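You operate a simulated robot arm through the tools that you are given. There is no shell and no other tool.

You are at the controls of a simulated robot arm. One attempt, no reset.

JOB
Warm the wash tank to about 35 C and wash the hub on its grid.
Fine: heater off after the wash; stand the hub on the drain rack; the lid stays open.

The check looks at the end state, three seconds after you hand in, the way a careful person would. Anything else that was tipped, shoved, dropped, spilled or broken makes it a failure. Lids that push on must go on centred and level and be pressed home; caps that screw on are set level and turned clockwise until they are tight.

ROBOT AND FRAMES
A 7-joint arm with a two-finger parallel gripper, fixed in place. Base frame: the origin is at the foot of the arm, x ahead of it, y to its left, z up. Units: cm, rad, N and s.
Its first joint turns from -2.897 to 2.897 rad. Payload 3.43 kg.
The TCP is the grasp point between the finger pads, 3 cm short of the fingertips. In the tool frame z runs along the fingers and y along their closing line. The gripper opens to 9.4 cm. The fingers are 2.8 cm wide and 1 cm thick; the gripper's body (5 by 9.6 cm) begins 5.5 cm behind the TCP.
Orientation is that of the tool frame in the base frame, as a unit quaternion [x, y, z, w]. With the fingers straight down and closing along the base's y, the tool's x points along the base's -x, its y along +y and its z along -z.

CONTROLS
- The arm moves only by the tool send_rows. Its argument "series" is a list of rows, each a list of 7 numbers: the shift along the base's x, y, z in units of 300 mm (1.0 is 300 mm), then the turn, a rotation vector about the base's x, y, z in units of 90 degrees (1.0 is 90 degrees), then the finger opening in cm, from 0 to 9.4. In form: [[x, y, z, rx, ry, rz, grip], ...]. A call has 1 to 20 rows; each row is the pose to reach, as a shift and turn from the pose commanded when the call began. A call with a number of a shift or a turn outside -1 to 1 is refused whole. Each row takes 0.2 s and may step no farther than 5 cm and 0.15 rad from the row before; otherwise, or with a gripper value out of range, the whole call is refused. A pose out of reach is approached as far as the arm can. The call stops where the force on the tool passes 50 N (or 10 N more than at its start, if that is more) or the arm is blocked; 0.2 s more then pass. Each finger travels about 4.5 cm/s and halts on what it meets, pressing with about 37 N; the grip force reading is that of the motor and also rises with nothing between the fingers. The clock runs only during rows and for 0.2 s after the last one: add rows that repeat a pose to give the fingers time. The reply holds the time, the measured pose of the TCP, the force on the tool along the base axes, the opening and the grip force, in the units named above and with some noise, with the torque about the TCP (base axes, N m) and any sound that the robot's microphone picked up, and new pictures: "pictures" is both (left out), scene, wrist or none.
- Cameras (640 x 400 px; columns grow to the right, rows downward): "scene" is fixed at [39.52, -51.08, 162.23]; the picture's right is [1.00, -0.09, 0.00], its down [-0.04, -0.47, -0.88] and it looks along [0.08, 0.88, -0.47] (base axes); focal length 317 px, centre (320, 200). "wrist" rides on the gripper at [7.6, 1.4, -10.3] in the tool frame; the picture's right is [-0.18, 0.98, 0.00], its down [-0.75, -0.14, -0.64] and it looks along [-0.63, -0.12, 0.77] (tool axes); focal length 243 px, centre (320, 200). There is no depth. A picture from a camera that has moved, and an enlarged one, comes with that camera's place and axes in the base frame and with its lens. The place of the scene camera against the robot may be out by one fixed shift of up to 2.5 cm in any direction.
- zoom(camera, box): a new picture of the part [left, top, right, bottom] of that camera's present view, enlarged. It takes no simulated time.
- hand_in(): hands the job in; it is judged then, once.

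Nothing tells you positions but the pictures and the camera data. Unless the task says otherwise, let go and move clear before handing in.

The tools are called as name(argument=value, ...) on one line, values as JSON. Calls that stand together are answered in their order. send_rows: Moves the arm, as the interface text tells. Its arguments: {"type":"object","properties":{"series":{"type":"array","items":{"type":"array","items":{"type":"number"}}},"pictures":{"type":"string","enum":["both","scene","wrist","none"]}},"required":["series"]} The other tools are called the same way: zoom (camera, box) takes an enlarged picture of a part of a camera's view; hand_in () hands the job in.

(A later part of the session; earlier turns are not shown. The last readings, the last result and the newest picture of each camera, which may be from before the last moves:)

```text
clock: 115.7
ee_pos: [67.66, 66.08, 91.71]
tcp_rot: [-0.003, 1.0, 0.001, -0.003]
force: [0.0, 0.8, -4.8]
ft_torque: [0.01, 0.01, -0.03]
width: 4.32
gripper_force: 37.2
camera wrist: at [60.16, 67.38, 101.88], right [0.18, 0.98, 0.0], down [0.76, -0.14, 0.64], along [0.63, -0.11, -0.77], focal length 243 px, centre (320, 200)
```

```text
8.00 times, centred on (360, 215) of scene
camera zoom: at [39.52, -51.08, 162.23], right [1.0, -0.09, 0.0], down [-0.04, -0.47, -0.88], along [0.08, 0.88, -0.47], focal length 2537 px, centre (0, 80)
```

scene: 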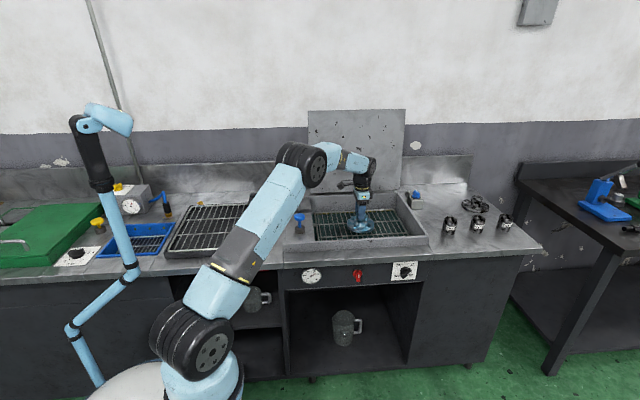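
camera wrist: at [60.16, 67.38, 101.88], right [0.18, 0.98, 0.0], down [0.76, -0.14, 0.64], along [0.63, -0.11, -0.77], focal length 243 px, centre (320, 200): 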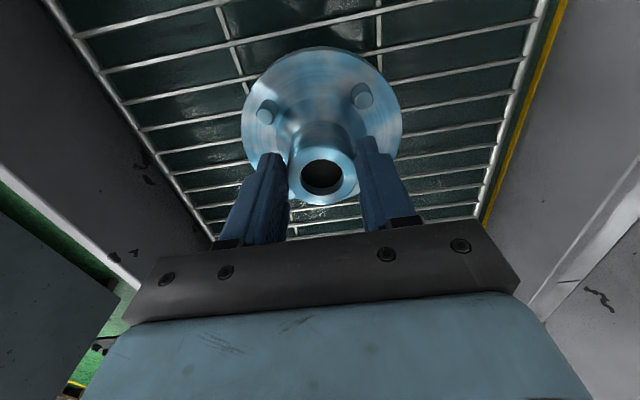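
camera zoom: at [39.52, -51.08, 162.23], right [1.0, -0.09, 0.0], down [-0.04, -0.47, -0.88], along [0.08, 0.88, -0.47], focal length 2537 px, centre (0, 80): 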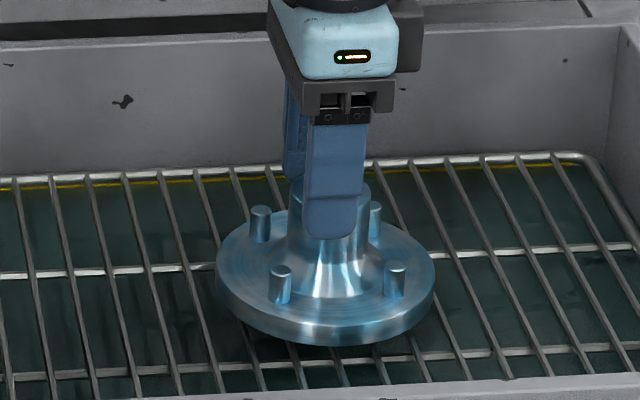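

It seems to be lifting now with only about 5 N load. I'll continue up slowly and verify the hub comes along.

send_rows(series=[[0, 0, 0.01, 0, 0, 0, 0], [0, 0, 0.02, 0, 0, 0, 0], [0, 0, 0.03, 0, 0, 0, 0], [0, 0, 0.04, 0, 0, 0, 0]], pictures="both")

zoom(camera="scene", box=[330, 190, 390, 240])

```text
clock: 116.7
ee_pos: [67.78, 66.06, 93.07]
tcp_rot: [-0.002, 1.0, 0.002, -0.002]
force: [0.0, -0.1, -4.0]
ft_torque: [-0.01, 0.01, -0.02]
width: 4.32
gripper_force: 36.6
camera wrist: at [60.13, 67.39, 103.14], right [0.18, 0.98, 0.0], down [0.76, -0.14, 0.64], along [0.63, -0.11, -0.77], focal length 243 px, centre (320, 200)
```

scene: 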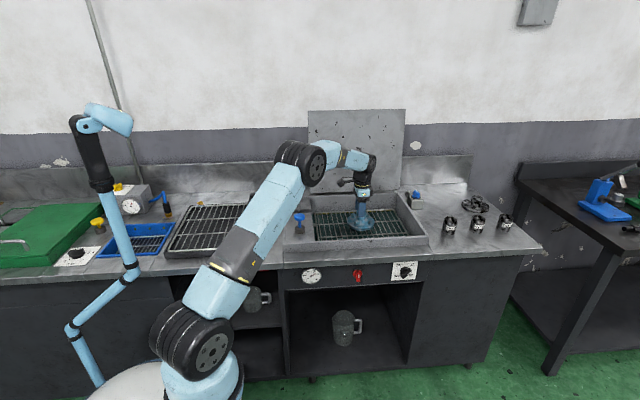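
wrist: 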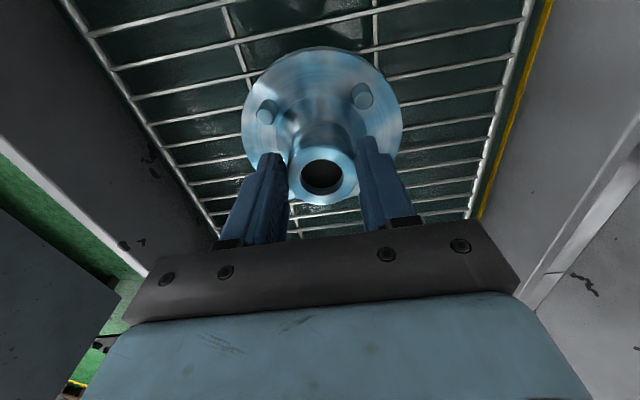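

```text
8.00 times, centred on (360, 215) of scene
camera zoom: at [39.52, -51.08, 162.23], right [1.0, -0.09, 0.0], down [-0.04, -0.47, -0.88], along [0.08, 0.88, -0.47], focal length 2537 px, centre (0, 80)
```

zoom: 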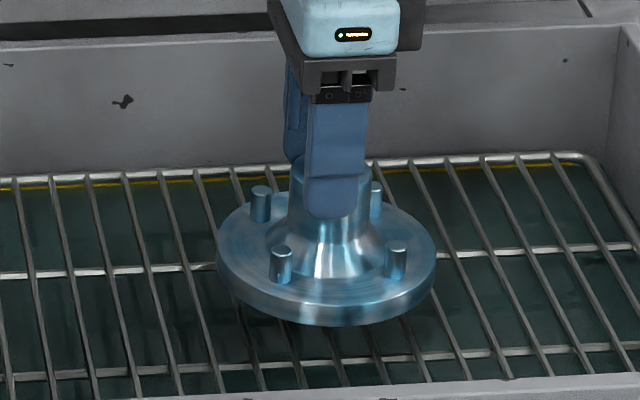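

The hub is held level and comes up with the gripper. I'll raise it well above the tank fittings, pausing briefly over the bath to drip.

send_rows(series=[[0, 0, 0.03, 0, 0, 0, 0], [0, 0, 0.08, 0, 0, 0, 0], [0, 0, 0.14, 0, 0, 0, 0], [0, 0, 0.21, 0, 0, 0, 0], [0, 0, 0.29, 0, 0, 0, 0], [0, 0, 0.37, 0, 0, 0, 0], [0, 0, 0.45, 0, 0, 0, 0], [0, 0, 0.53, 0, 0, 0, 0], [0, 0, 0.61, 0, 0, 0, 0], [0, 0, 0.69, 0, 0, 0, 0], [0, 0, 0.76, 0, 0, 0, 0], [0, 0, 0.81, 0, 0, 0, 0], [0, 0, 0.84, 0, 0, 0, 0], [0, 0, 0.84, 0, 0, 0, 0], [0, 0, 0.84, 0, 0, 0, 0], [0, 0, 0.84, 0, 0, 0, 0], [0, 0, 0.84, 0, 0, 0, 0], [0, 0, 0.84, 0, 0, 0, 0]], pictures="both")

```text
clock: 120.5
ee_pos: [67.78, 65.96, 118.24]
tcp_rot: [-0.004, 1.0, 0.002, -0.002]
force: [-0.7, 0.2, -4.7]
ft_torque: [0.04, 0.0, -0.02]
width: 4.32
gripper_force: 37.2
camera wrist: at [60.18, 67.37, 128.28], right [0.18, 0.98, 0.0], down [0.76, -0.14, 0.64], along [0.63, -0.11, -0.77], focal length 243 px, centre (320, 200)
```

scene: 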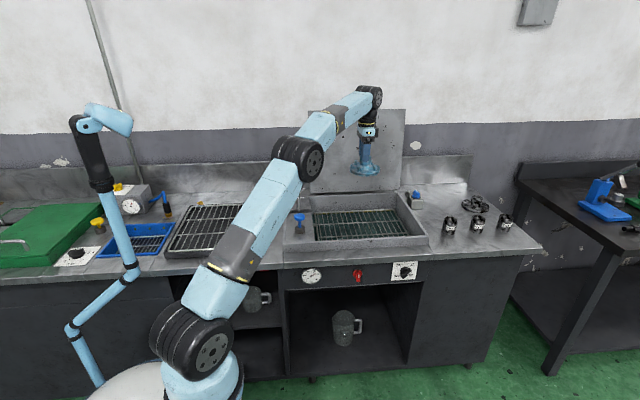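
wrist: 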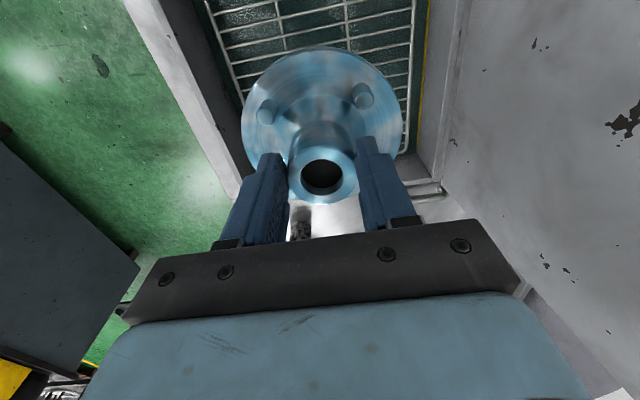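

The hub is held firmly and level. I'll carry it left at this height, above the lever and plunger, to over the drain rack.

send_rows(series=[[-0.03, 0, 0, 0, 0, 0, 0], [-0.08, 0, 0, 0, 0, 0, 0], [-0.15, -0.01, 0, 0, 0, 0, 0], [-0.23, -0.02, 0, 0, 0, 0, 0], [-0.32, -0.03, 0, 0, 0, 0, 0], [-0.41, -0.04, 0, 0, 0, 0, 0], [-0.5, -0.05, 0, 0, 0, 0, 0], [-0.59, -0.06, 0, 0, 0, 0, 0], [-0.68, -0.07, 0, 0, 0, 0, 0], [-0.77, -0.08, 0, 0, 0, 0, 0], [-0.85, -0.09, 0, 0, 0, 0, 0], [-0.92, -0.1, 0, 0, 0, 0, 0], [-0.96, -0.1, 0, 0, 0, 0, 0]], pictures="none")

send_rows(series=[[-0.03, 0, 0, 0, 0, 0, 0], [-0.08, -0.01, 0, 0, 0, 0, 0], [-0.15, -0.01, 0, 0, 0, 0, 0], [-0.23, -0.02, 0, 0, 0, 0, 0], [-0.32, -0.02, 0, 0, 0, 0, 0], [-0.41, -0.03, 0, 0, 0, 0, 0], [-0.5, -0.03, 0, 0, 0, 0, 0], [-0.59, -0.04, 0, 0, 0, 0, 0], [-0.68, -0.04, 0, 0, 0, 0, 0], [-0.76, -0.04, 0, 0, 0, 0, 0], [-0.82, -0.04, 0, 0, 0, 0, 0], [-0.85, -0.04, 0, 0, 0, 0, 0], [-0.85, -0.04, 0, 0, 0, 0, 0]], pictures="both")

```text
clock: 123.3
ee_pos: [38.99, 63.03, 118.19]
tcp_rot: [-0.004, 1.0, 0.002, -0.002]
force: [0.1, 0.4, -4.5]
ft_torque: [-0.04, 0.06, -0.03]
width: 4.33
gripper_force: 36.7
```

```text
clock: 126.1
ee_pos: [13.34, 61.81, 118.09]
tcp_rot: [-0.003, 1.0, 0.002, -0.002]
force: [0.7, 0.6, -4.3]
ft_torque: [0.02, 0.02, -0.01]
width: 4.32
gripper_force: 36.6
camera wrist: at [5.74, 63.23, 128.23], right [0.18, 0.98, 0.0], down [0.76, -0.14, 0.64], along [0.63, -0.11, -0.77], focal length 243 px, centre (320, 200)
```

scene: 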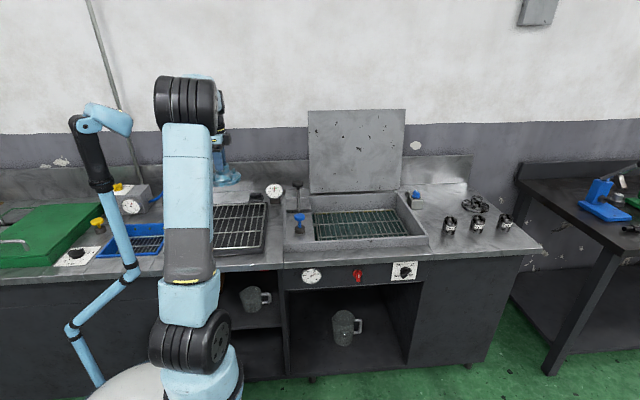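
wrist: 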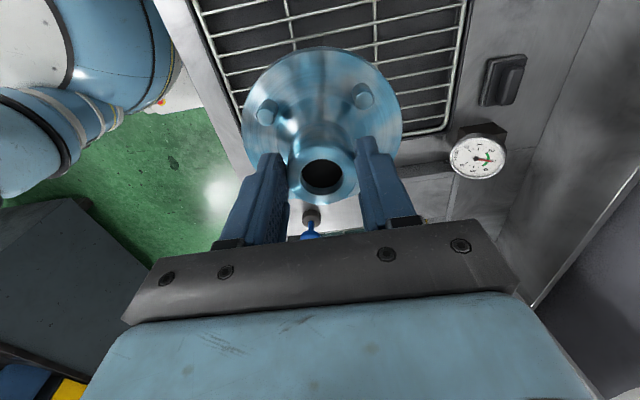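

The hub is over the middle of the drain rack. I'll lower it to just above the wires and look.

send_rows(series=[[0, 0, -0.03, 0, 0, 0, 0], [0, 0, -0.09, 0, 0, 0, 0], [0, 0, -0.16, 0, 0, 0, 0], [0, 0, -0.23, 0, 0, 0, 0], [0, 0, -0.3, 0, 0, 0, 0], [0, 0, -0.37, 0, 0, 0, 0], [0, 0, -0.43, 0, 0, 0, 0], [0, 0, -0.47, 0, 0, 0, 0], [0, 0, -0.47, 0, 0, 0, 0]], pictures="both")

zoom(camera="scene", box=[170, 160, 290, 260])

```text
clock: 128.1
ee_pos: [13.34, 61.9, 104.06]
tcp_rot: [-0.003, 1.0, 0.002, -0.001]
force: [0.0, 0.5, -6.1]
ft_torque: [0.02, 0.04, -0.01]
width: 4.3
gripper_force: 36.8
camera wrist: at [5.78, 63.18, 114.13], right [0.18, 0.98, 0.0], down [0.76, -0.14, 0.64], along [0.63, -0.11, -0.77], focal length 243 px, centre (320, 200)
```

scene: 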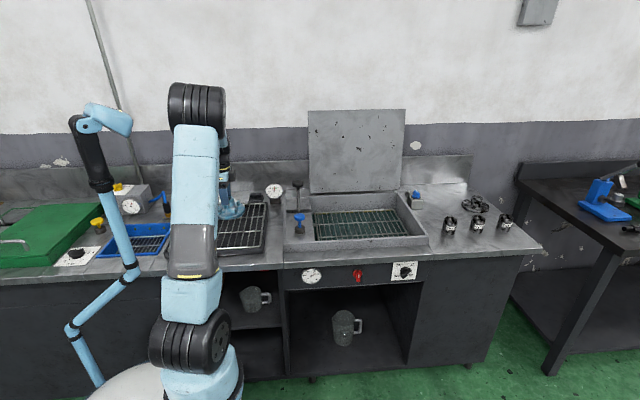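
wrist: 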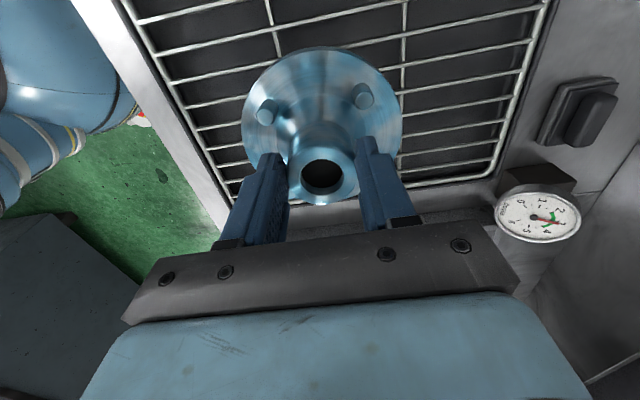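

```text
4.00 times, centred on (230, 210) of scene
camera zoom: at [39.52, -51.08, 162.23], right [1.0, -0.09, 0.0], down [-0.04, -0.47, -0.88], along [0.08, 0.88, -0.47], focal length 1268 px, centre (680, 160)
```

zoom: 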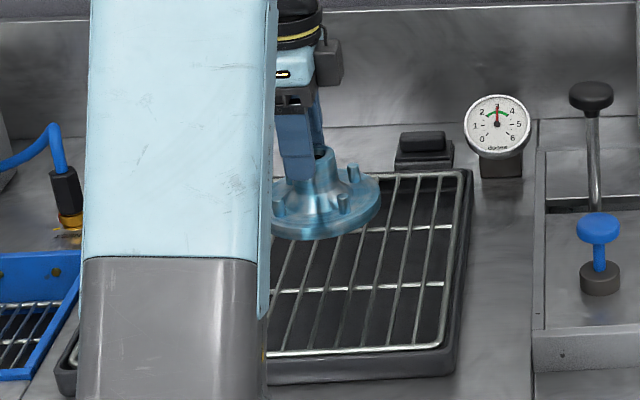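

Triangulation puts the rack wires near z 89.4, so contact should come at a TCP height of about 97.6. Lowering most of the way, then feeling for contact.

send_rows(series=[[0, 0, -0.04, 0, 0, 0, 0], [0, 0, -0.08, 0, 0, 0, 0], [0, 0, -0.12, 0, 0, 0, 0], [0, 0, -0.15, 0, 0, 0, 0], [0, 0, -0.165, 0, 0, 0, 0], [0, 0, -0.172, 0, 0, 0, 0]], pictures="scene")

send_rows(series=[[0, 0, -0.005, 0, 0, 0, 0], [0, 0, -0.01, 0, 0, 0, 0], [0, 0, -0.015, 0, 0, 0, 0]], pictures="scene")

zoom(camera="scene", box=[210, 180, 290, 240])

```text
clock: 129.5
ee_pos: [13.45, 61.81, 98.99]
tcp_rot: [-0.003, 1.0, 0.001, -0.001]
force: [-0.1, 1.0, -5.7]
ft_torque: [-0.02, 0.04, -0.03]
width: 4.3
gripper_force: 37.1
```

scene: 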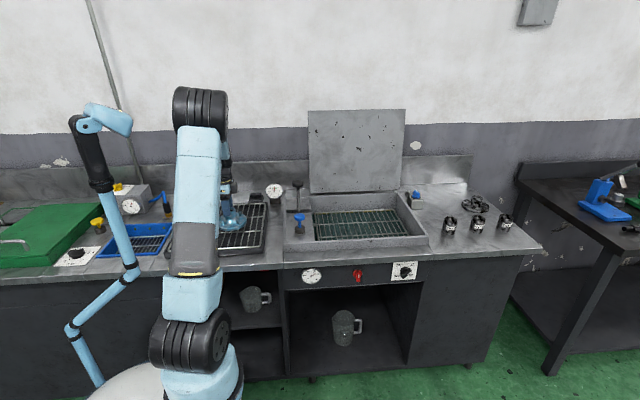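

```text
clock: 130.3
ee_pos: [13.39, 61.83, 98.59]
tcp_rot: [-0.003, 1.0, 0.002, -0.001]
force: [0.2, 0.6, -5.7]
ft_torque: [0.02, 0.03, 0.08]
width: 4.31
gripper_force: 36.7
```

scene: 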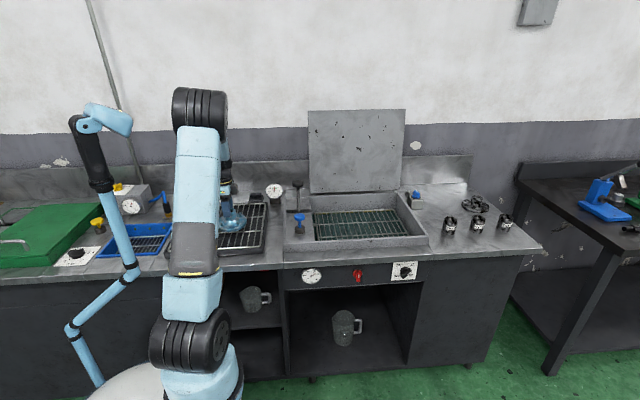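

```text
6.67 times, centred on (250, 210) of scene
camera zoom: at [39.52, -51.08, 162.23], right [1.0, -0.09, 0.0], down [-0.04, -0.47, -0.88], along [0.08, 0.88, -0.47], focal length 2114 px, centre (787, 133)
```

zoom: 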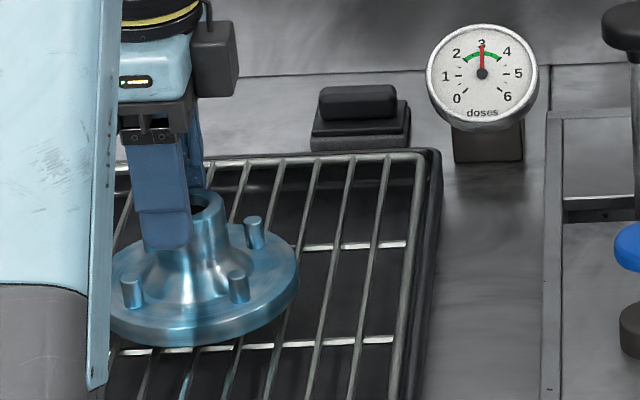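

No contact yet at TCP z 98.6. Continuing down in 1.5 mm steps.

send_rows(series=[[0, 0, -0.005, 0, 0, 0, 0], [0, 0, -0.01, 0, 0, 0, 0], [0, 0, -0.015, 0, 0, 0, 0]], pictures="none")

send_rows(series=[[0, 0, -0.005, 0, 0, 0, 0], [0, 0, -0.01, 0, 0, 0, 0]], pictures="none")

```text
clock: 131.1
ee_pos: [13.46, 61.76, 98.09]
tcp_rot: [-0.003, 1.0, 0.002, -0.002]
force: [-0.5, 0.1, -4.2]
ft_torque: [-0.01, 0.03, 0.02]
width: 4.31
gripper_force: 36.9
```

```text
clock: 131.7
ee_pos: [13.38, 61.75, 97.79]
tcp_rot: [-0.004, 1.0, 0.002, -0.002]
force: [0.5, -0.6, -5.2]
ft_torque: [-0.01, 0.05, 0.03]
width: 4.32
gripper_force: 37.1
```

send_rows(series=[[0, 0, -0.005, 0, 0, 0, 0], [0, 0, -0.01, 0, 0, 0, 0]], pictures="none")

send_rows(series=[[0, 0, -0.005, 0, 0, 0, 0], [0, 0, -0.01, 0, 0, 0, 0]], pictures="scene")

zoom(camera="scene", box=[210, 180, 290, 240])

```text
clock: 132.3
ee_pos: [13.43, 61.91, 97.46]
tcp_rot: [-0.003, 1.0, 0.001, -0.001]
force: [0.3, -0.3, -5.0]
ft_torque: [-0.03, 0.04, -0.01]
width: 4.35
gripper_force: 36.9
```

```text
clock: 132.9
ee_pos: [13.4, 61.77, 97.29]
tcp_rot: [-0.004, 1.0, 0.002, -0.001]
force: [0.2, 1.0, -0.8]
ft_torque: [-0.15, 0.0, 0.02]
width: 4.33
gripper_force: 37.0
```

scene: 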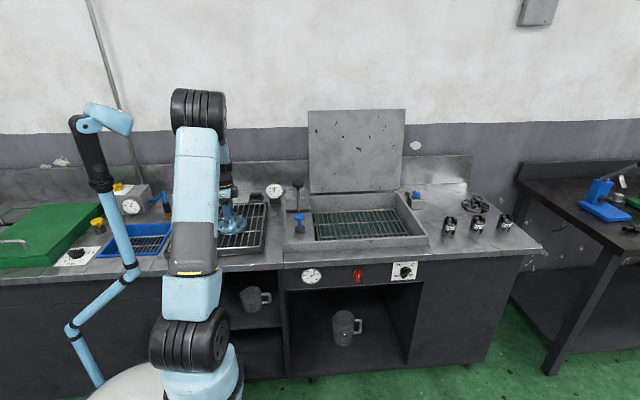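

```text
6.67 times, centred on (250, 210) of scene
camera zoom: at [39.52, -51.08, 162.23], right [1.0, -0.09, 0.0], down [-0.04, -0.47, -0.88], along [0.08, 0.88, -0.47], focal length 2114 px, centre (787, 133)
```

zoom: 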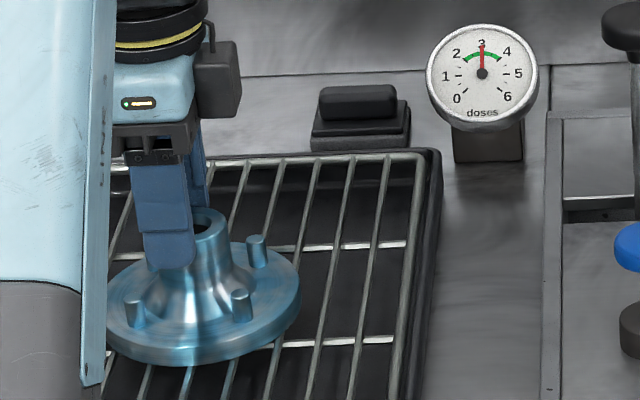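

The load has gone from −5 N to about zero: the hub is standing on the wires. I'll ease down 1 mm, open gently and rise straight up.

send_rows(series=[[0, 0, -0.003, 0, 0, 0, 0], [0, 0, -0.003, 0, 0, 0, 4.3], [0, 0, -0.003, 0, 0, 0, 5], [0, 0, -0.003, 0, 0, 0, 6], [0, 0, -0.003, 0, 0, 0, 7], [0, 0, -0.003, 0, 0, 0, 7]], pictures="both")

zoom(camera="wrist", box=[200, 20, 440, 240])

```text
clock: 134.3
ee_pos: [13.37, 61.89, 97.12]
tcp_rot: [-0.004, 1.0, 0.001, -0.002]
force: [-0.4, 0.5, 0.9]
ft_torque: [-0.02, -0.01, 0.01]
width: 6.99
gripper_force: 0.0
camera wrist: at [5.79, 63.13, 107.18], right [0.18, 0.98, 0.0], down [0.76, -0.14, 0.64], along [0.63, -0.11, -0.77], focal length 243 px, centre (320, 200)
```

scene: 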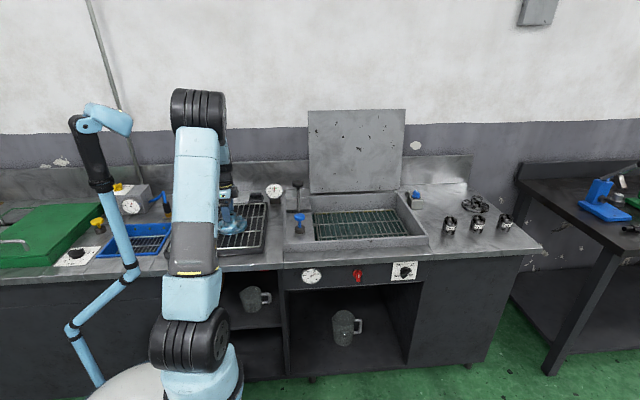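
wrist: 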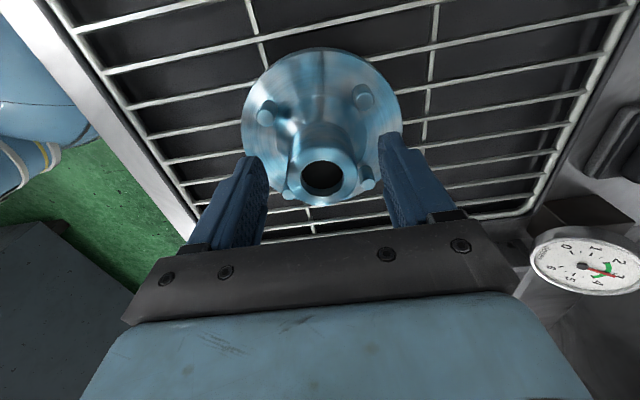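

```text
1.82 times, centred on (320, 130) of wrist
camera zoom: at [5.79, 63.13, 107.18], right [0.18, 0.98, 0.0], down [0.76, -0.14, 0.64], along [0.63, -0.11, -0.77], focal length 441 px, centre (320, 327)
```

zoom: 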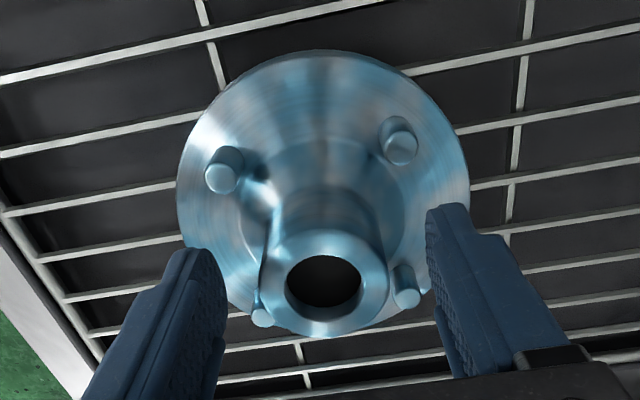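

The hub stands free on the rack. Rising straight up.

send_rows(series=[[0, 0, 0.03, 0, 0, 0, 7], [0, 0, 0.1, 0, 0, 0, 7], [0, 0, 0.2, 0, 0, 0, 7], [0, 0, 0.32, 0, 0, 0, 7], [0, 0, 0.45, 0, 0, 0, 7], [0, 0, 0.58, 0, 0, 0, 7], [0, 0, 0.71, 0, 0, 0, 7], [0, 0, 0.84, 0, 0, 0, 7]], pictures="wrist")

zoom(camera="wrist", box=[220, 0, 460, 200])

```text
clock: 136.1
ee_pos: [13.5, 61.93, 122.26]
tcp_rot: [-0.004, 1.0, 0.002, -0.001]
force: [-0.3, 0.7, -0.3]
ft_torque: [-0.04, 0.02, 0.02]
width: 6.98
gripper_force: 0.1
camera wrist: at [5.87, 63.32, 132.35], right [0.18, 0.98, 0.0], down [0.76, -0.14, 0.64], along [0.63, -0.11, -0.77], focal length 243 px, centre (320, 200)
```

wrist: 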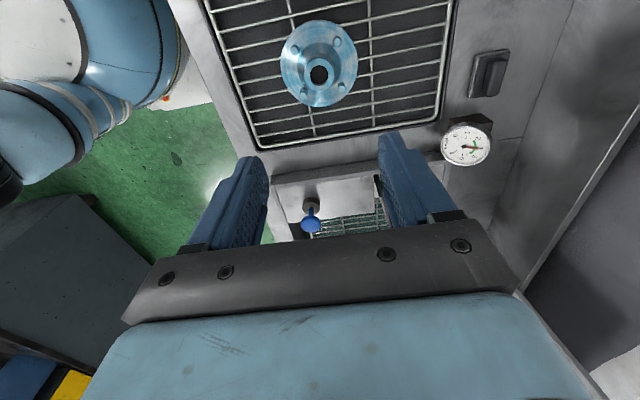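

```text
2.00 times, centred on (340, 100) of wrist
camera zoom: at [5.87, 63.32, 132.35], right [0.18, 0.98, 0.0], down [0.76, -0.14, 0.64], along [0.63, -0.11, -0.77], focal length 485 px, centre (280, 400)
```

zoom: 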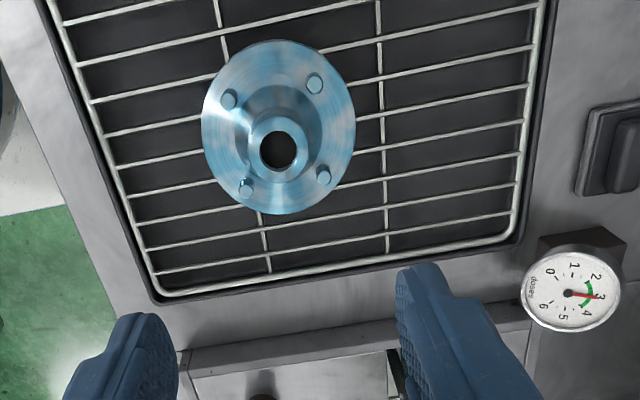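

The hub stands level in the middle of the rack. Now back to the heater dial, retracing the earlier path: first move forward, then turn the tool horizontal.

send_rows(series=[[0.05, -0.06, 0, 0, 0, 0, 6], [0.12, -0.14, 0, 0, 0, 0, 6], [0.2, -0.22, 0, 0, 0, 0, 6], [0.28, -0.3, 0, 0, 0, 0, 6], [0.36, -0.38, 0, 0, 0, 0, 6], [0.44, -0.46, 0, 0, 0, 0, 6], [0.52, -0.54, 0, 0, 0, 0, 6], [0.6, -0.62, 0, 0, 0, 0, 6], [0.68, -0.7, 0, 0, 0, 0, 6], [0.76, -0.78, 0, 0, 0, 0, 6], [0.83, -0.85, 0, 0, 0, 0, 6], [0.85, -0.88, 0, 0, 0, 0, 6]], pictures="none")

send_rows(series=[[0.03, -0.06, 0, 0.083, 0, 0, 6], [0.06, -0.12, 0, 0.167, 0, 0, 6], [0.09, -0.18, 0, 0.25, 0, 0, 6], [0.12, -0.24, 0, 0.333, 0, 0, 6], [0.15, -0.3, 0, 0.417, 0, 0, 6], [0.18, -0.36, 0, 0.5, 0, 0, 6], [0.21, -0.42, 0, 0.583, 0, 0, 6], [0.24, -0.48, 0, 0.667, 0, 0, 6], [0.27, -0.54, 0, 0.75, 0, 0, 6], [0.3, -0.6, -0.01, 0.833, 0, 0, 6], [0.33, -0.66, -0.03, 0.917, 0, 0, 6], [0.36, -0.68, -0.05, 1.0, 0, 0, 6]], pictures="scene")

```text
clock: 138.7
ee_pos: [38.97, 35.42, 122.3]
tcp_rot: [-0.004, 1.0, 0.002, -0.002]
force: [0.3, 0.1, 0.4]
ft_torque: [-0.01, 0.03, -0.03]
width: 6.0
gripper_force: 0.1
```

```text
clock: 141.3
ee_pos: [49.77, 14.95, 120.75]
tcp_rot: [-0.003, 0.705, 0.709, 0.003]
force: [-0.4, 0.6, -0.7]
ft_torque: [-0.04, 0.01, -0.04]
width: 5.99
gripper_force: 0.0
```

scene: 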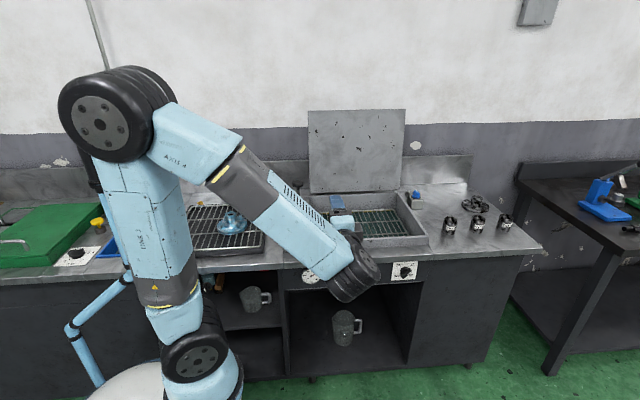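

The hub can be seen standing on the rack. Continuing: roll the tool back round and come down in front of the dial.

send_rows(series=[[0.03, 0.0, -0.045, 0, 0.083, 0, 5], [0.06, 0.0, -0.09, 0, 0.167, 0, 5], [0.09, 0.0, -0.135, 0, 0.25, 0, 5], [0.12, 0.0, -0.18, 0, 0.333, 0, 5], [0.15, 0.0, -0.225, 0, 0.417, 0, 5], [0.18, 0.0, -0.27, 0, 0.5, 0, 5], [0.21, 0.0, -0.315, 0, 0.583, 0, 5], [0.24, 0.0, -0.36, 0, 0.667, 0, 5], [0.27, 0.0, -0.405, 0, 0.75, 0, 5], [0.3, 0.0, -0.45, 0, 0.833, 0, 5], [0.33, 0.0, -0.5, 0, 0.917, 0, 5], [0.35, 0.0, -0.55, 0, 1.0, 0, 5]], pictures="none")

send_rows(series=[[0.09, 0, -0.1, 0, 0.05, 0, 4.5], [0.18, 0, -0.2, 0, 0.1, 0, 4.5], [0.26, 0, -0.3, 0, 0.15, 0, 4.5], [0.34, 0, -0.4, 0, 0.2, 0, 4.5], [0.42, 0.03, -0.5, 0, 0.25, 0, 4.5], [0.5, 0.11, -0.6, 0, 0.3, 0, 4.5], [0.57, 0.2, -0.7, 0, 0.35, 0, 4.5], [0.64, 0.29, -0.79, 0, 0.4, 0, 4.5], [0.7, 0.38, -0.86, 0, 0.45, 0, 4.5], [0.72, 0.46, -0.91, 0, 0.5, 0, 4.5], [0.72, 0.49, -0.91, 0, 0.5, 0, 4.5]], pictures="both")

zoom(camera="wrist", box=[250, 40, 390, 160])

```text
clock: 143.9
ee_pos: [60.31, 15.02, 104.13]
tcp_rot: [0.498, 0.499, 0.504, -0.498]
force: [0.0, 0.2, 0.0]
ft_torque: [0.0, -0.01, -0.04]
width: 5.01
gripper_force: 0.0
```

```text
clock: 146.3
ee_pos: [81.75, 29.52, 76.79]
tcp_rot: [0.653, 0.271, 0.273, -0.652]
force: [-0.4, -0.1, 0.6]
ft_torque: [0.03, -0.02, -0.01]
width: 4.48
gripper_force: 0.0
camera wrist: at [88.15, 19.26, 81.07], right [0.57, 0.0, -0.82], down [-0.63, -0.64, -0.44], along [-0.52, 0.77, -0.37], focal length 243 px, centre (320, 200)
```

scene: 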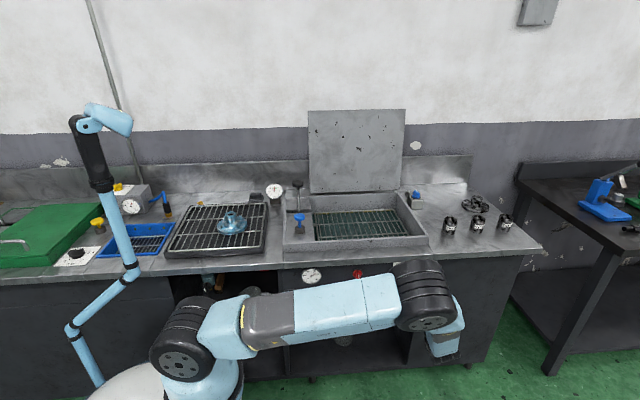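
wrist: 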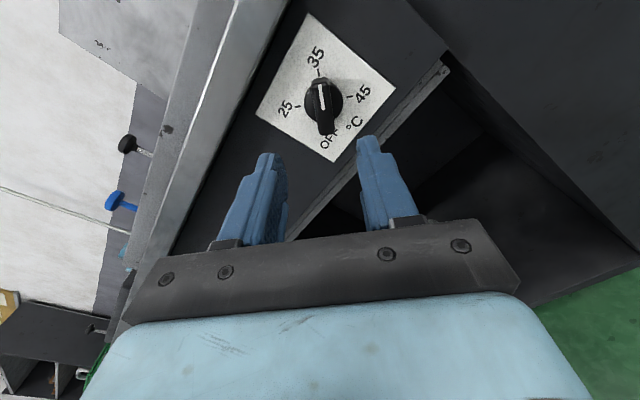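

```text
3.33 times, centred on (320, 100) of wrist
camera zoom: at [88.15, 19.26, 81.07], right [0.57, 0.0, -0.82], down [-0.63, -0.64, -0.44], along [-0.52, 0.77, -0.37], focal length 809 px, centre (320, 533)
```

zoom: 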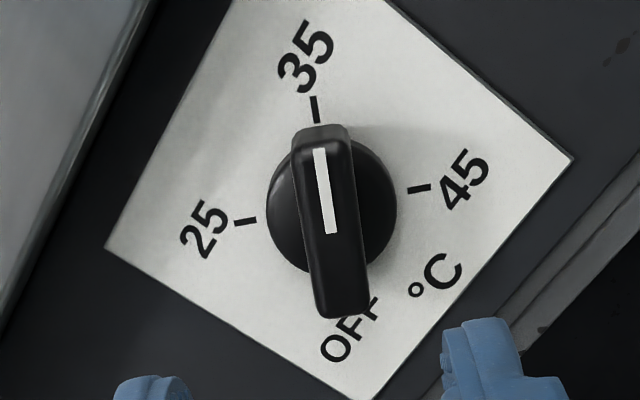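

The dial reads 35 still. My position is off by about 3 mm, so I'll correct to the axis (82.0, 76.5) and move in.

send_rows(series=[[0.0073, 0.06, -0.0093, 0, 0, 0, 4.5], [0.0073, 0.14, -0.0093, 0, 0, 0, 4.5], [0.0073, 0.22, -0.0093, 0, 0, 0, 4.5], [0.0073, 0.29, -0.0093, 0, 0, 0, 4.5], [0.0073, 0.335, -0.0093, 0, 0, 0, 4.5], [0.0073, 0.335, -0.0093, 0, 0, 0, 4.5]], pictures="wrist")

zoom(camera="wrist", box=[240, 60, 400, 260])

```text
clock: 147.7
ee_pos: [82.15, 39.72, 76.65]
tcp_rot: [0.652, 0.271, 0.274, -0.652]
force: [-0.9, -0.1, -0.6]
ft_torque: [0.01, -0.03, 0.01]
width: 4.5
gripper_force: 0.0
camera wrist: at [88.41, 29.39, 80.88], right [0.57, 0.0, -0.82], down [-0.63, -0.64, -0.44], along [-0.52, 0.77, -0.37], focal length 243 px, centre (320, 200)
```

wrist: 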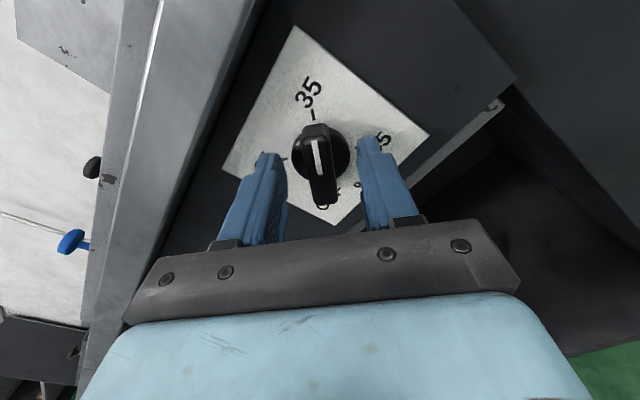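

```text
2.00 times, centred on (320, 160) of wrist
camera zoom: at [88.41, 29.39, 80.88], right [0.57, 0.0, -0.82], down [-0.63, -0.64, -0.44], along [-0.52, 0.77, -0.37], focal length 485 px, centre (320, 280)
```

zoom: 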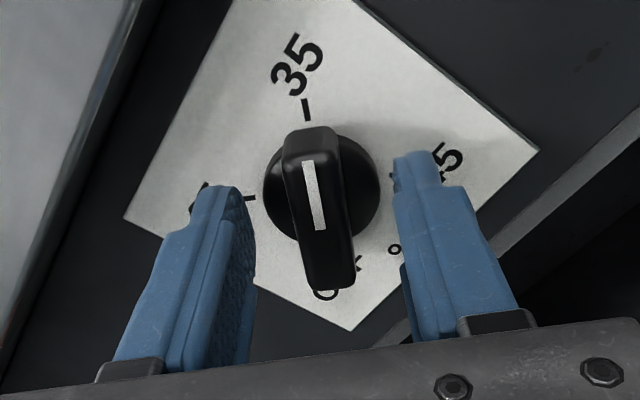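

Well centred. Closing on the bar.

send_rows(series=[[-0.003, 0, -0.003, 0, 0, 0, 2.5], [-0.003, 0, -0.003, 0, 0, 0, 0], [-0.003, 0, -0.003, 0, 0, 0, 0], [-0.003, 0, -0.003, 0, 0, 0, 0], [-0.003, 0, -0.003, 0, 0, 0, 0]], pictures="none")

send_rows(series=[[0, 0, 0, 0, -0.08, 0, 0], [0, 0, 0, 0, -0.16, 0, 0], [0, 0, 0, 0, -0.24, 0, 0], [0, 0, 0, 0, -0.32, 0, 0], [0, 0, 0, 0, -0.4, 0, 0], [0, 0, 0, 0, -0.48, 0, 0]], pictures="wrist")

```text
clock: 148.9
ee_pos: [81.93, 39.64, 76.51]
tcp_rot: [0.653, 0.271, 0.274, -0.652]
force: [6.3, 2.6, -1.6]
ft_torque: [0.04, 0.01, 0.3]
width: 1.58
gripper_force: 45.1
```

```text
clock: 150.3
ee_pos: [81.96, 39.73, 76.58]
tcp_rot: [0.506, 0.493, 0.495, -0.506]
force: [1.9, -5.3, -9.7]
ft_torque: [-0.04, -0.01, 0.25]
width: 1.58
gripper_force: 44.9
camera wrist: at [83.54, 29.41, 83.87], right [0.98, 0.0, -0.21], down [-0.16, -0.64, -0.75], along [-0.13, 0.77, -0.63], focal length 243 px, centre (320, 200)
```

wrist: 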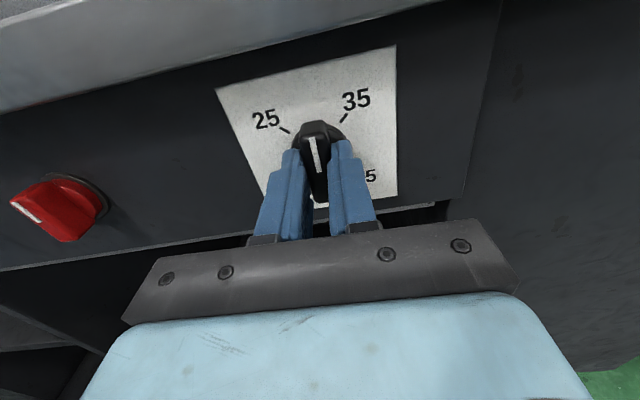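

Forces stay small; the axis is well found. Continuing counter-clockwise.

send_rows(series=[[0, 0, -0.001, 0, -0.08, 0, 0], [0, 0, -0.001, 0, -0.16, 0, 0], [0, 0, -0.001, 0, -0.24, 0, 0], [0, 0, -0.001, 0, -0.32, 0, 0], [0, 0, -0.001, 0, -0.4, 0, 0], [0, 0, -0.001, 0, -0.48, 0, 0], [0, 0, -0.001, 0, -0.52, 0, 0]], pictures="wrist")

```text
clock: 151.9
ee_pos: [81.95, 39.63, 76.51]
tcp_rot: [0.268, 0.652, 0.656, -0.269]
force: [-13.4, -20.9, -13.0]
ft_torque: [-0.29, -0.03, 0.77]
width: 1.56
gripper_force: 45.0
camera wrist: at [77.55, 29.41, 82.62], right [0.82, 0.0, 0.57], down [0.44, -0.64, -0.63], along [0.37, 0.77, -0.52], focal length 243 px, centre (320, 200)
```

wrist: 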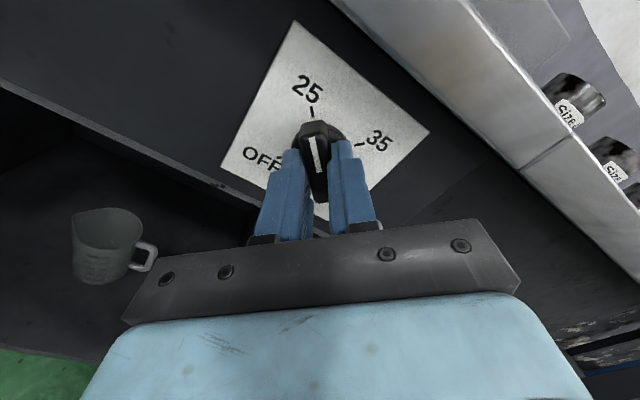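

Now at 25. I'll release and regrip to relieve the built-up force.

send_rows(series=[[0, 0, 0, 0, 0, 0, 3], [0, 0, 0, 0, 0, 0, 4], [0, 0, 0, 0, 0, 0, 4], [0, 0, 0, 0, 0, 0, 2], [0, 0, 0, 0, 0, 0, 0], [0, 0, 0, 0, 0, 0, 0], [0, 0, 0, 0, 0, 0, 0], [0, 0, 0, 0, 0, 0, 0]], pictures="wrist")

```text
clock: 153.7
ee_pos: [82.06, 39.78, 76.54]
tcp_rot: [0.268, 0.653, 0.656, -0.268]
force: [-4.5, -2.9, -2.8]
ft_torque: [-0.12, 0.03, 0.54]
width: 1.62
gripper_force: 44.8
camera wrist: at [77.53, 29.49, 82.65], right [0.82, 0.0, 0.57], down [0.44, -0.64, -0.63], along [0.37, 0.77, -0.52], focal length 243 px, centre (320, 200)
```

wrist: 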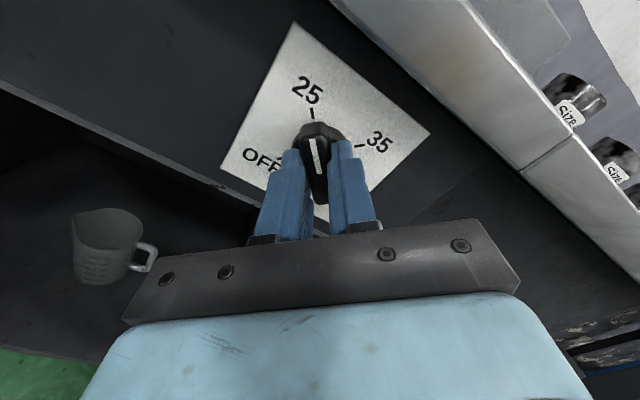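

Good, forces are low again. Turning the next 45°.

send_rows(series=[[-0.001, 0, -0.001, 0, -0.08, 0, 0], [-0.001, 0, -0.001, 0, -0.16, 0, 0], [-0.001, 0, -0.001, 0, -0.24, 0, 0], [-0.001, 0, -0.001, 0, -0.32, 0, 0], [-0.001, 0, -0.001, 0, -0.4, 0, 0], [-0.001, 0, -0.001, 0, -0.48, 0, 0], [-0.001, 0, -0.001, 0, -0.5, 0, 0]], pictures="wrist")

```text
clock: 155.3
ee_pos: [82.04, 39.82, 76.47]
tcp_rot: [-0.003, 0.705, 0.709, 0.002]
force: [1.9, 9.4, -10.6]
ft_torque: [-0.54, 0.0, 1.06]
width: 1.57
gripper_force: 44.6
camera wrist: at [74.34, 29.49, 77.64], right [0.18, 0.0, 0.98], down [0.76, -0.64, -0.14], along [0.63, 0.77, -0.11], focal length 243 px, centre (320, 200)
```

wrist: 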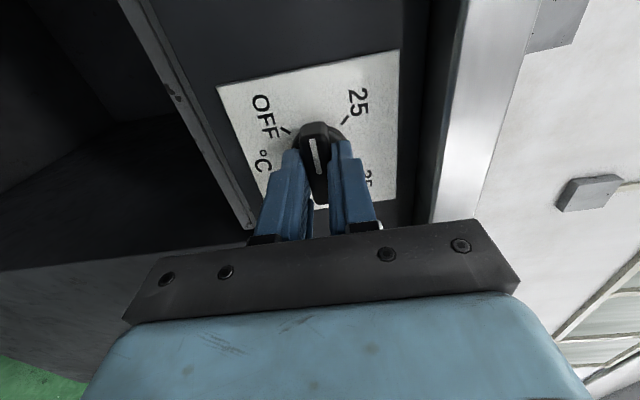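

Forces fine. The last 45° to OFF.

send_rows(series=[[0, 0, -0.002, 0, -0.08, 0, 0], [0, 0, -0.003, 0, -0.16, 0, 0], [0, 0, -0.003, 0, -0.24, 0, 0], [0, 0, -0.003, 0, -0.32, 0, 0], [0, 0, -0.003, 0, -0.4, 0, 0], [0, 0, -0.003, 0, -0.46, 0, 0], [0, 0, -0.003, 0, -0.5, 0, 0]], pictures="wrist")

zoom(camera="wrist", box=[240, 60, 400, 260])

```text
clock: 156.9
ee_pos: [81.95, 39.74, 76.46]
tcp_rot: [-0.275, 0.651, 0.653, 0.273]
force: [0.1, 1.7, 7.7]
ft_torque: [0.21, 0.14, -0.6]
width: 1.6
gripper_force: 44.4
camera wrist: at [75.65, 29.48, 71.82], right [-0.57, 0.0, 0.82], down [0.63, -0.64, 0.44], along [0.52, 0.77, 0.37], focal length 243 px, centre (320, 200)
```

wrist: 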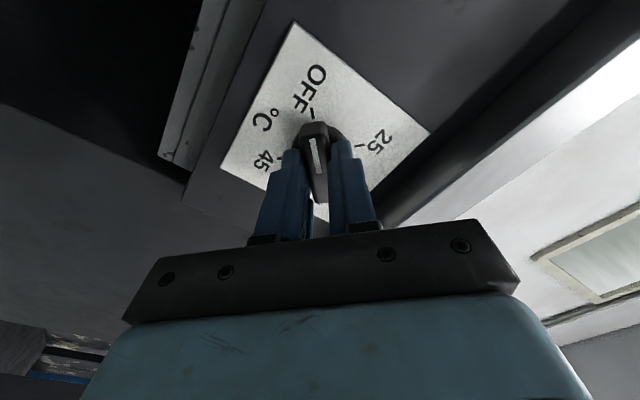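

```text
2.00 times, centred on (320, 160) of wrist
camera zoom: at [75.65, 29.48, 71.82], right [-0.57, 0.0, 0.82], down [0.63, -0.64, 0.44], along [0.52, 0.77, 0.37], focal length 485 px, centre (320, 280)
```

zoom: 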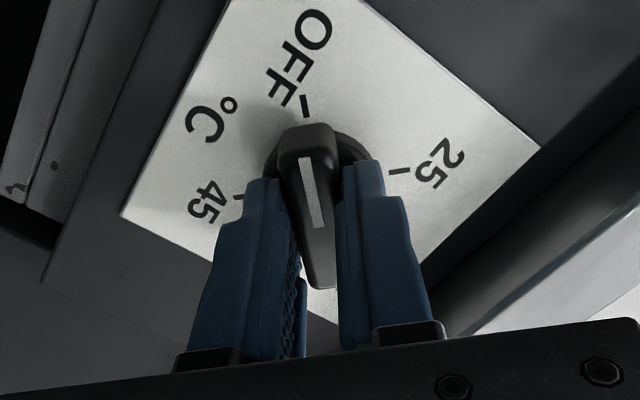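

The pointer is at OFF. I'll release, back away and verify the dial against the tick.

send_rows(series=[[0, 0, 0, 0, 0, 0, 3], [0, 0, 0, 0, 0, 0, 4.5], [0, 0, 0, 0, 0, 0, 4.5], [0, -0.08, 0, 0, 0, 0, 4.5], [0, -0.18, 0, 0, 0, 0, 4.5], [0, -0.28, 0, 0, 0, 0, 4.5], [0, -0.33, 0, 0, 0, 0, 4.5], [0, -0.33, 0, 0, 0, 0, 4.5]], pictures="both")

zoom(camera="wrist", box=[260, 50, 390, 170])

zoom(camera="scene", box=[380, 255, 428, 285])

zoom(camera="scene", box=[302, 266, 326, 286])

```text
clock: 158.7
ee_pos: [81.9, 29.78, 76.55]
tcp_rot: [-0.275, 0.652, 0.652, 0.272]
force: [-0.2, -0.8, -0.7]
ft_torque: [0.01, -0.02, 0.0]
width: 4.51
gripper_force: 0.0
camera wrist: at [75.71, 19.54, 71.9], right [-0.57, 0.0, 0.82], down [0.63, -0.64, 0.44], along [0.52, 0.77, 0.37], focal length 243 px, centre (320, 200)
```

scene: 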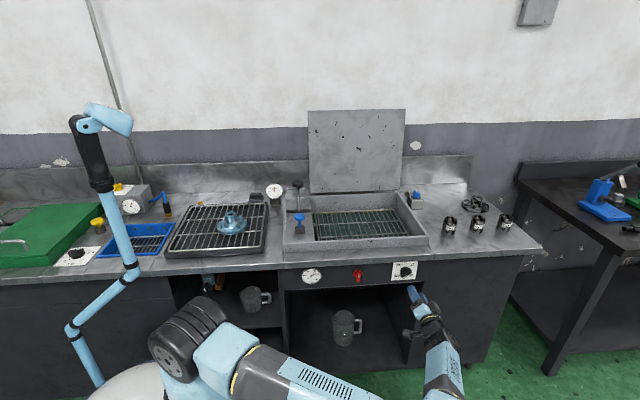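
wrist: 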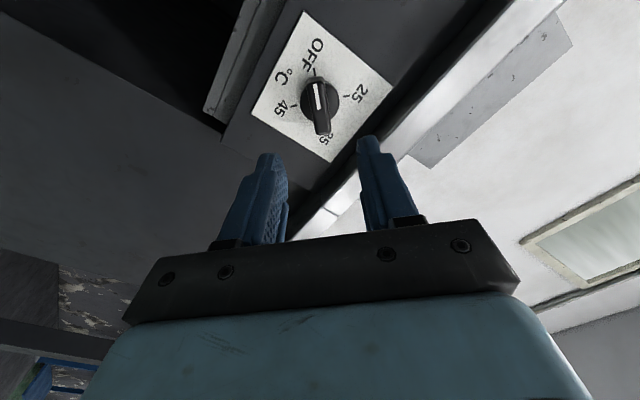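

```text
3.33 times, centred on (325, 110) of wrist
camera zoom: at [75.71, 19.54, 71.9], right [-0.57, 0.0, 0.82], down [0.63, -0.64, 0.44], along [0.52, 0.77, 0.37], focal length 809 px, centre (303, 500)
```

zoom: 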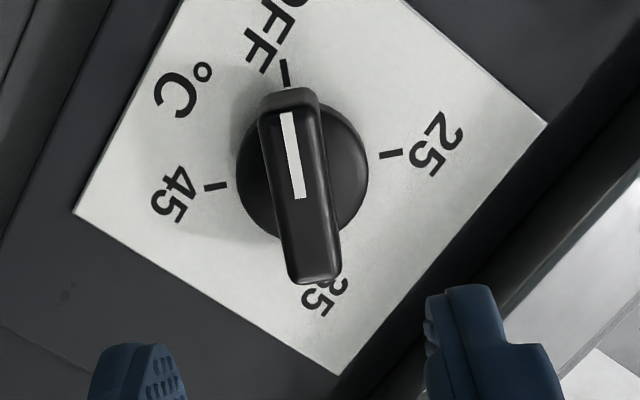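

```text
13.33 times, centred on (404, 270) of scene
camera zoom: at [39.52, -51.08, 162.23], right [1.0, -0.09, 0.0], down [-0.04, -0.47, -0.88], along [0.08, 0.88, -0.47], focal length 4228 px, centre (-800, -733)
```

zoom: 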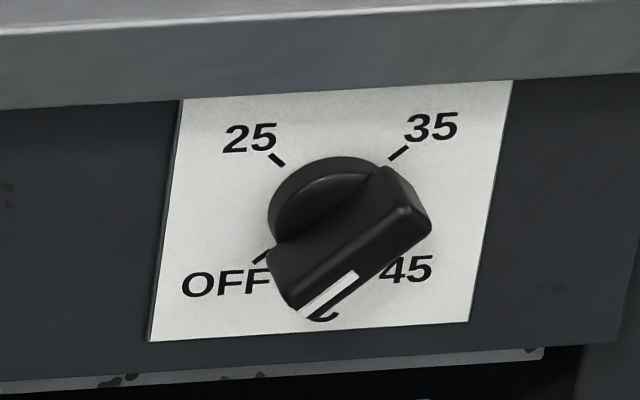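

```text
16.00 times, centred on (314, 276) of scene
camera zoom: at [39.52, -51.08, 162.23], right [1.0, -0.09, 0.0], down [-0.04, -0.47, -0.88], along [0.08, 0.88, -0.47], focal length 5074 px, centre (416, -1016)
```

zoom: 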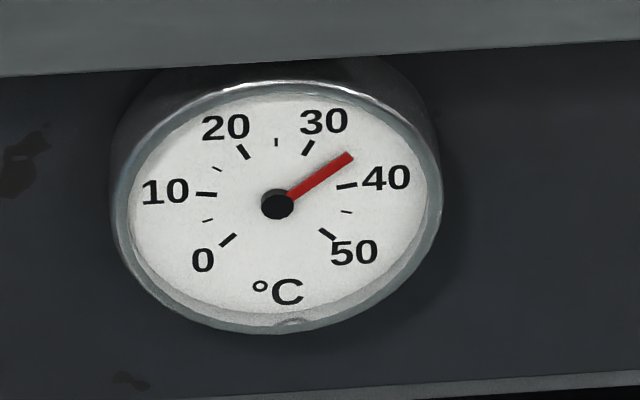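

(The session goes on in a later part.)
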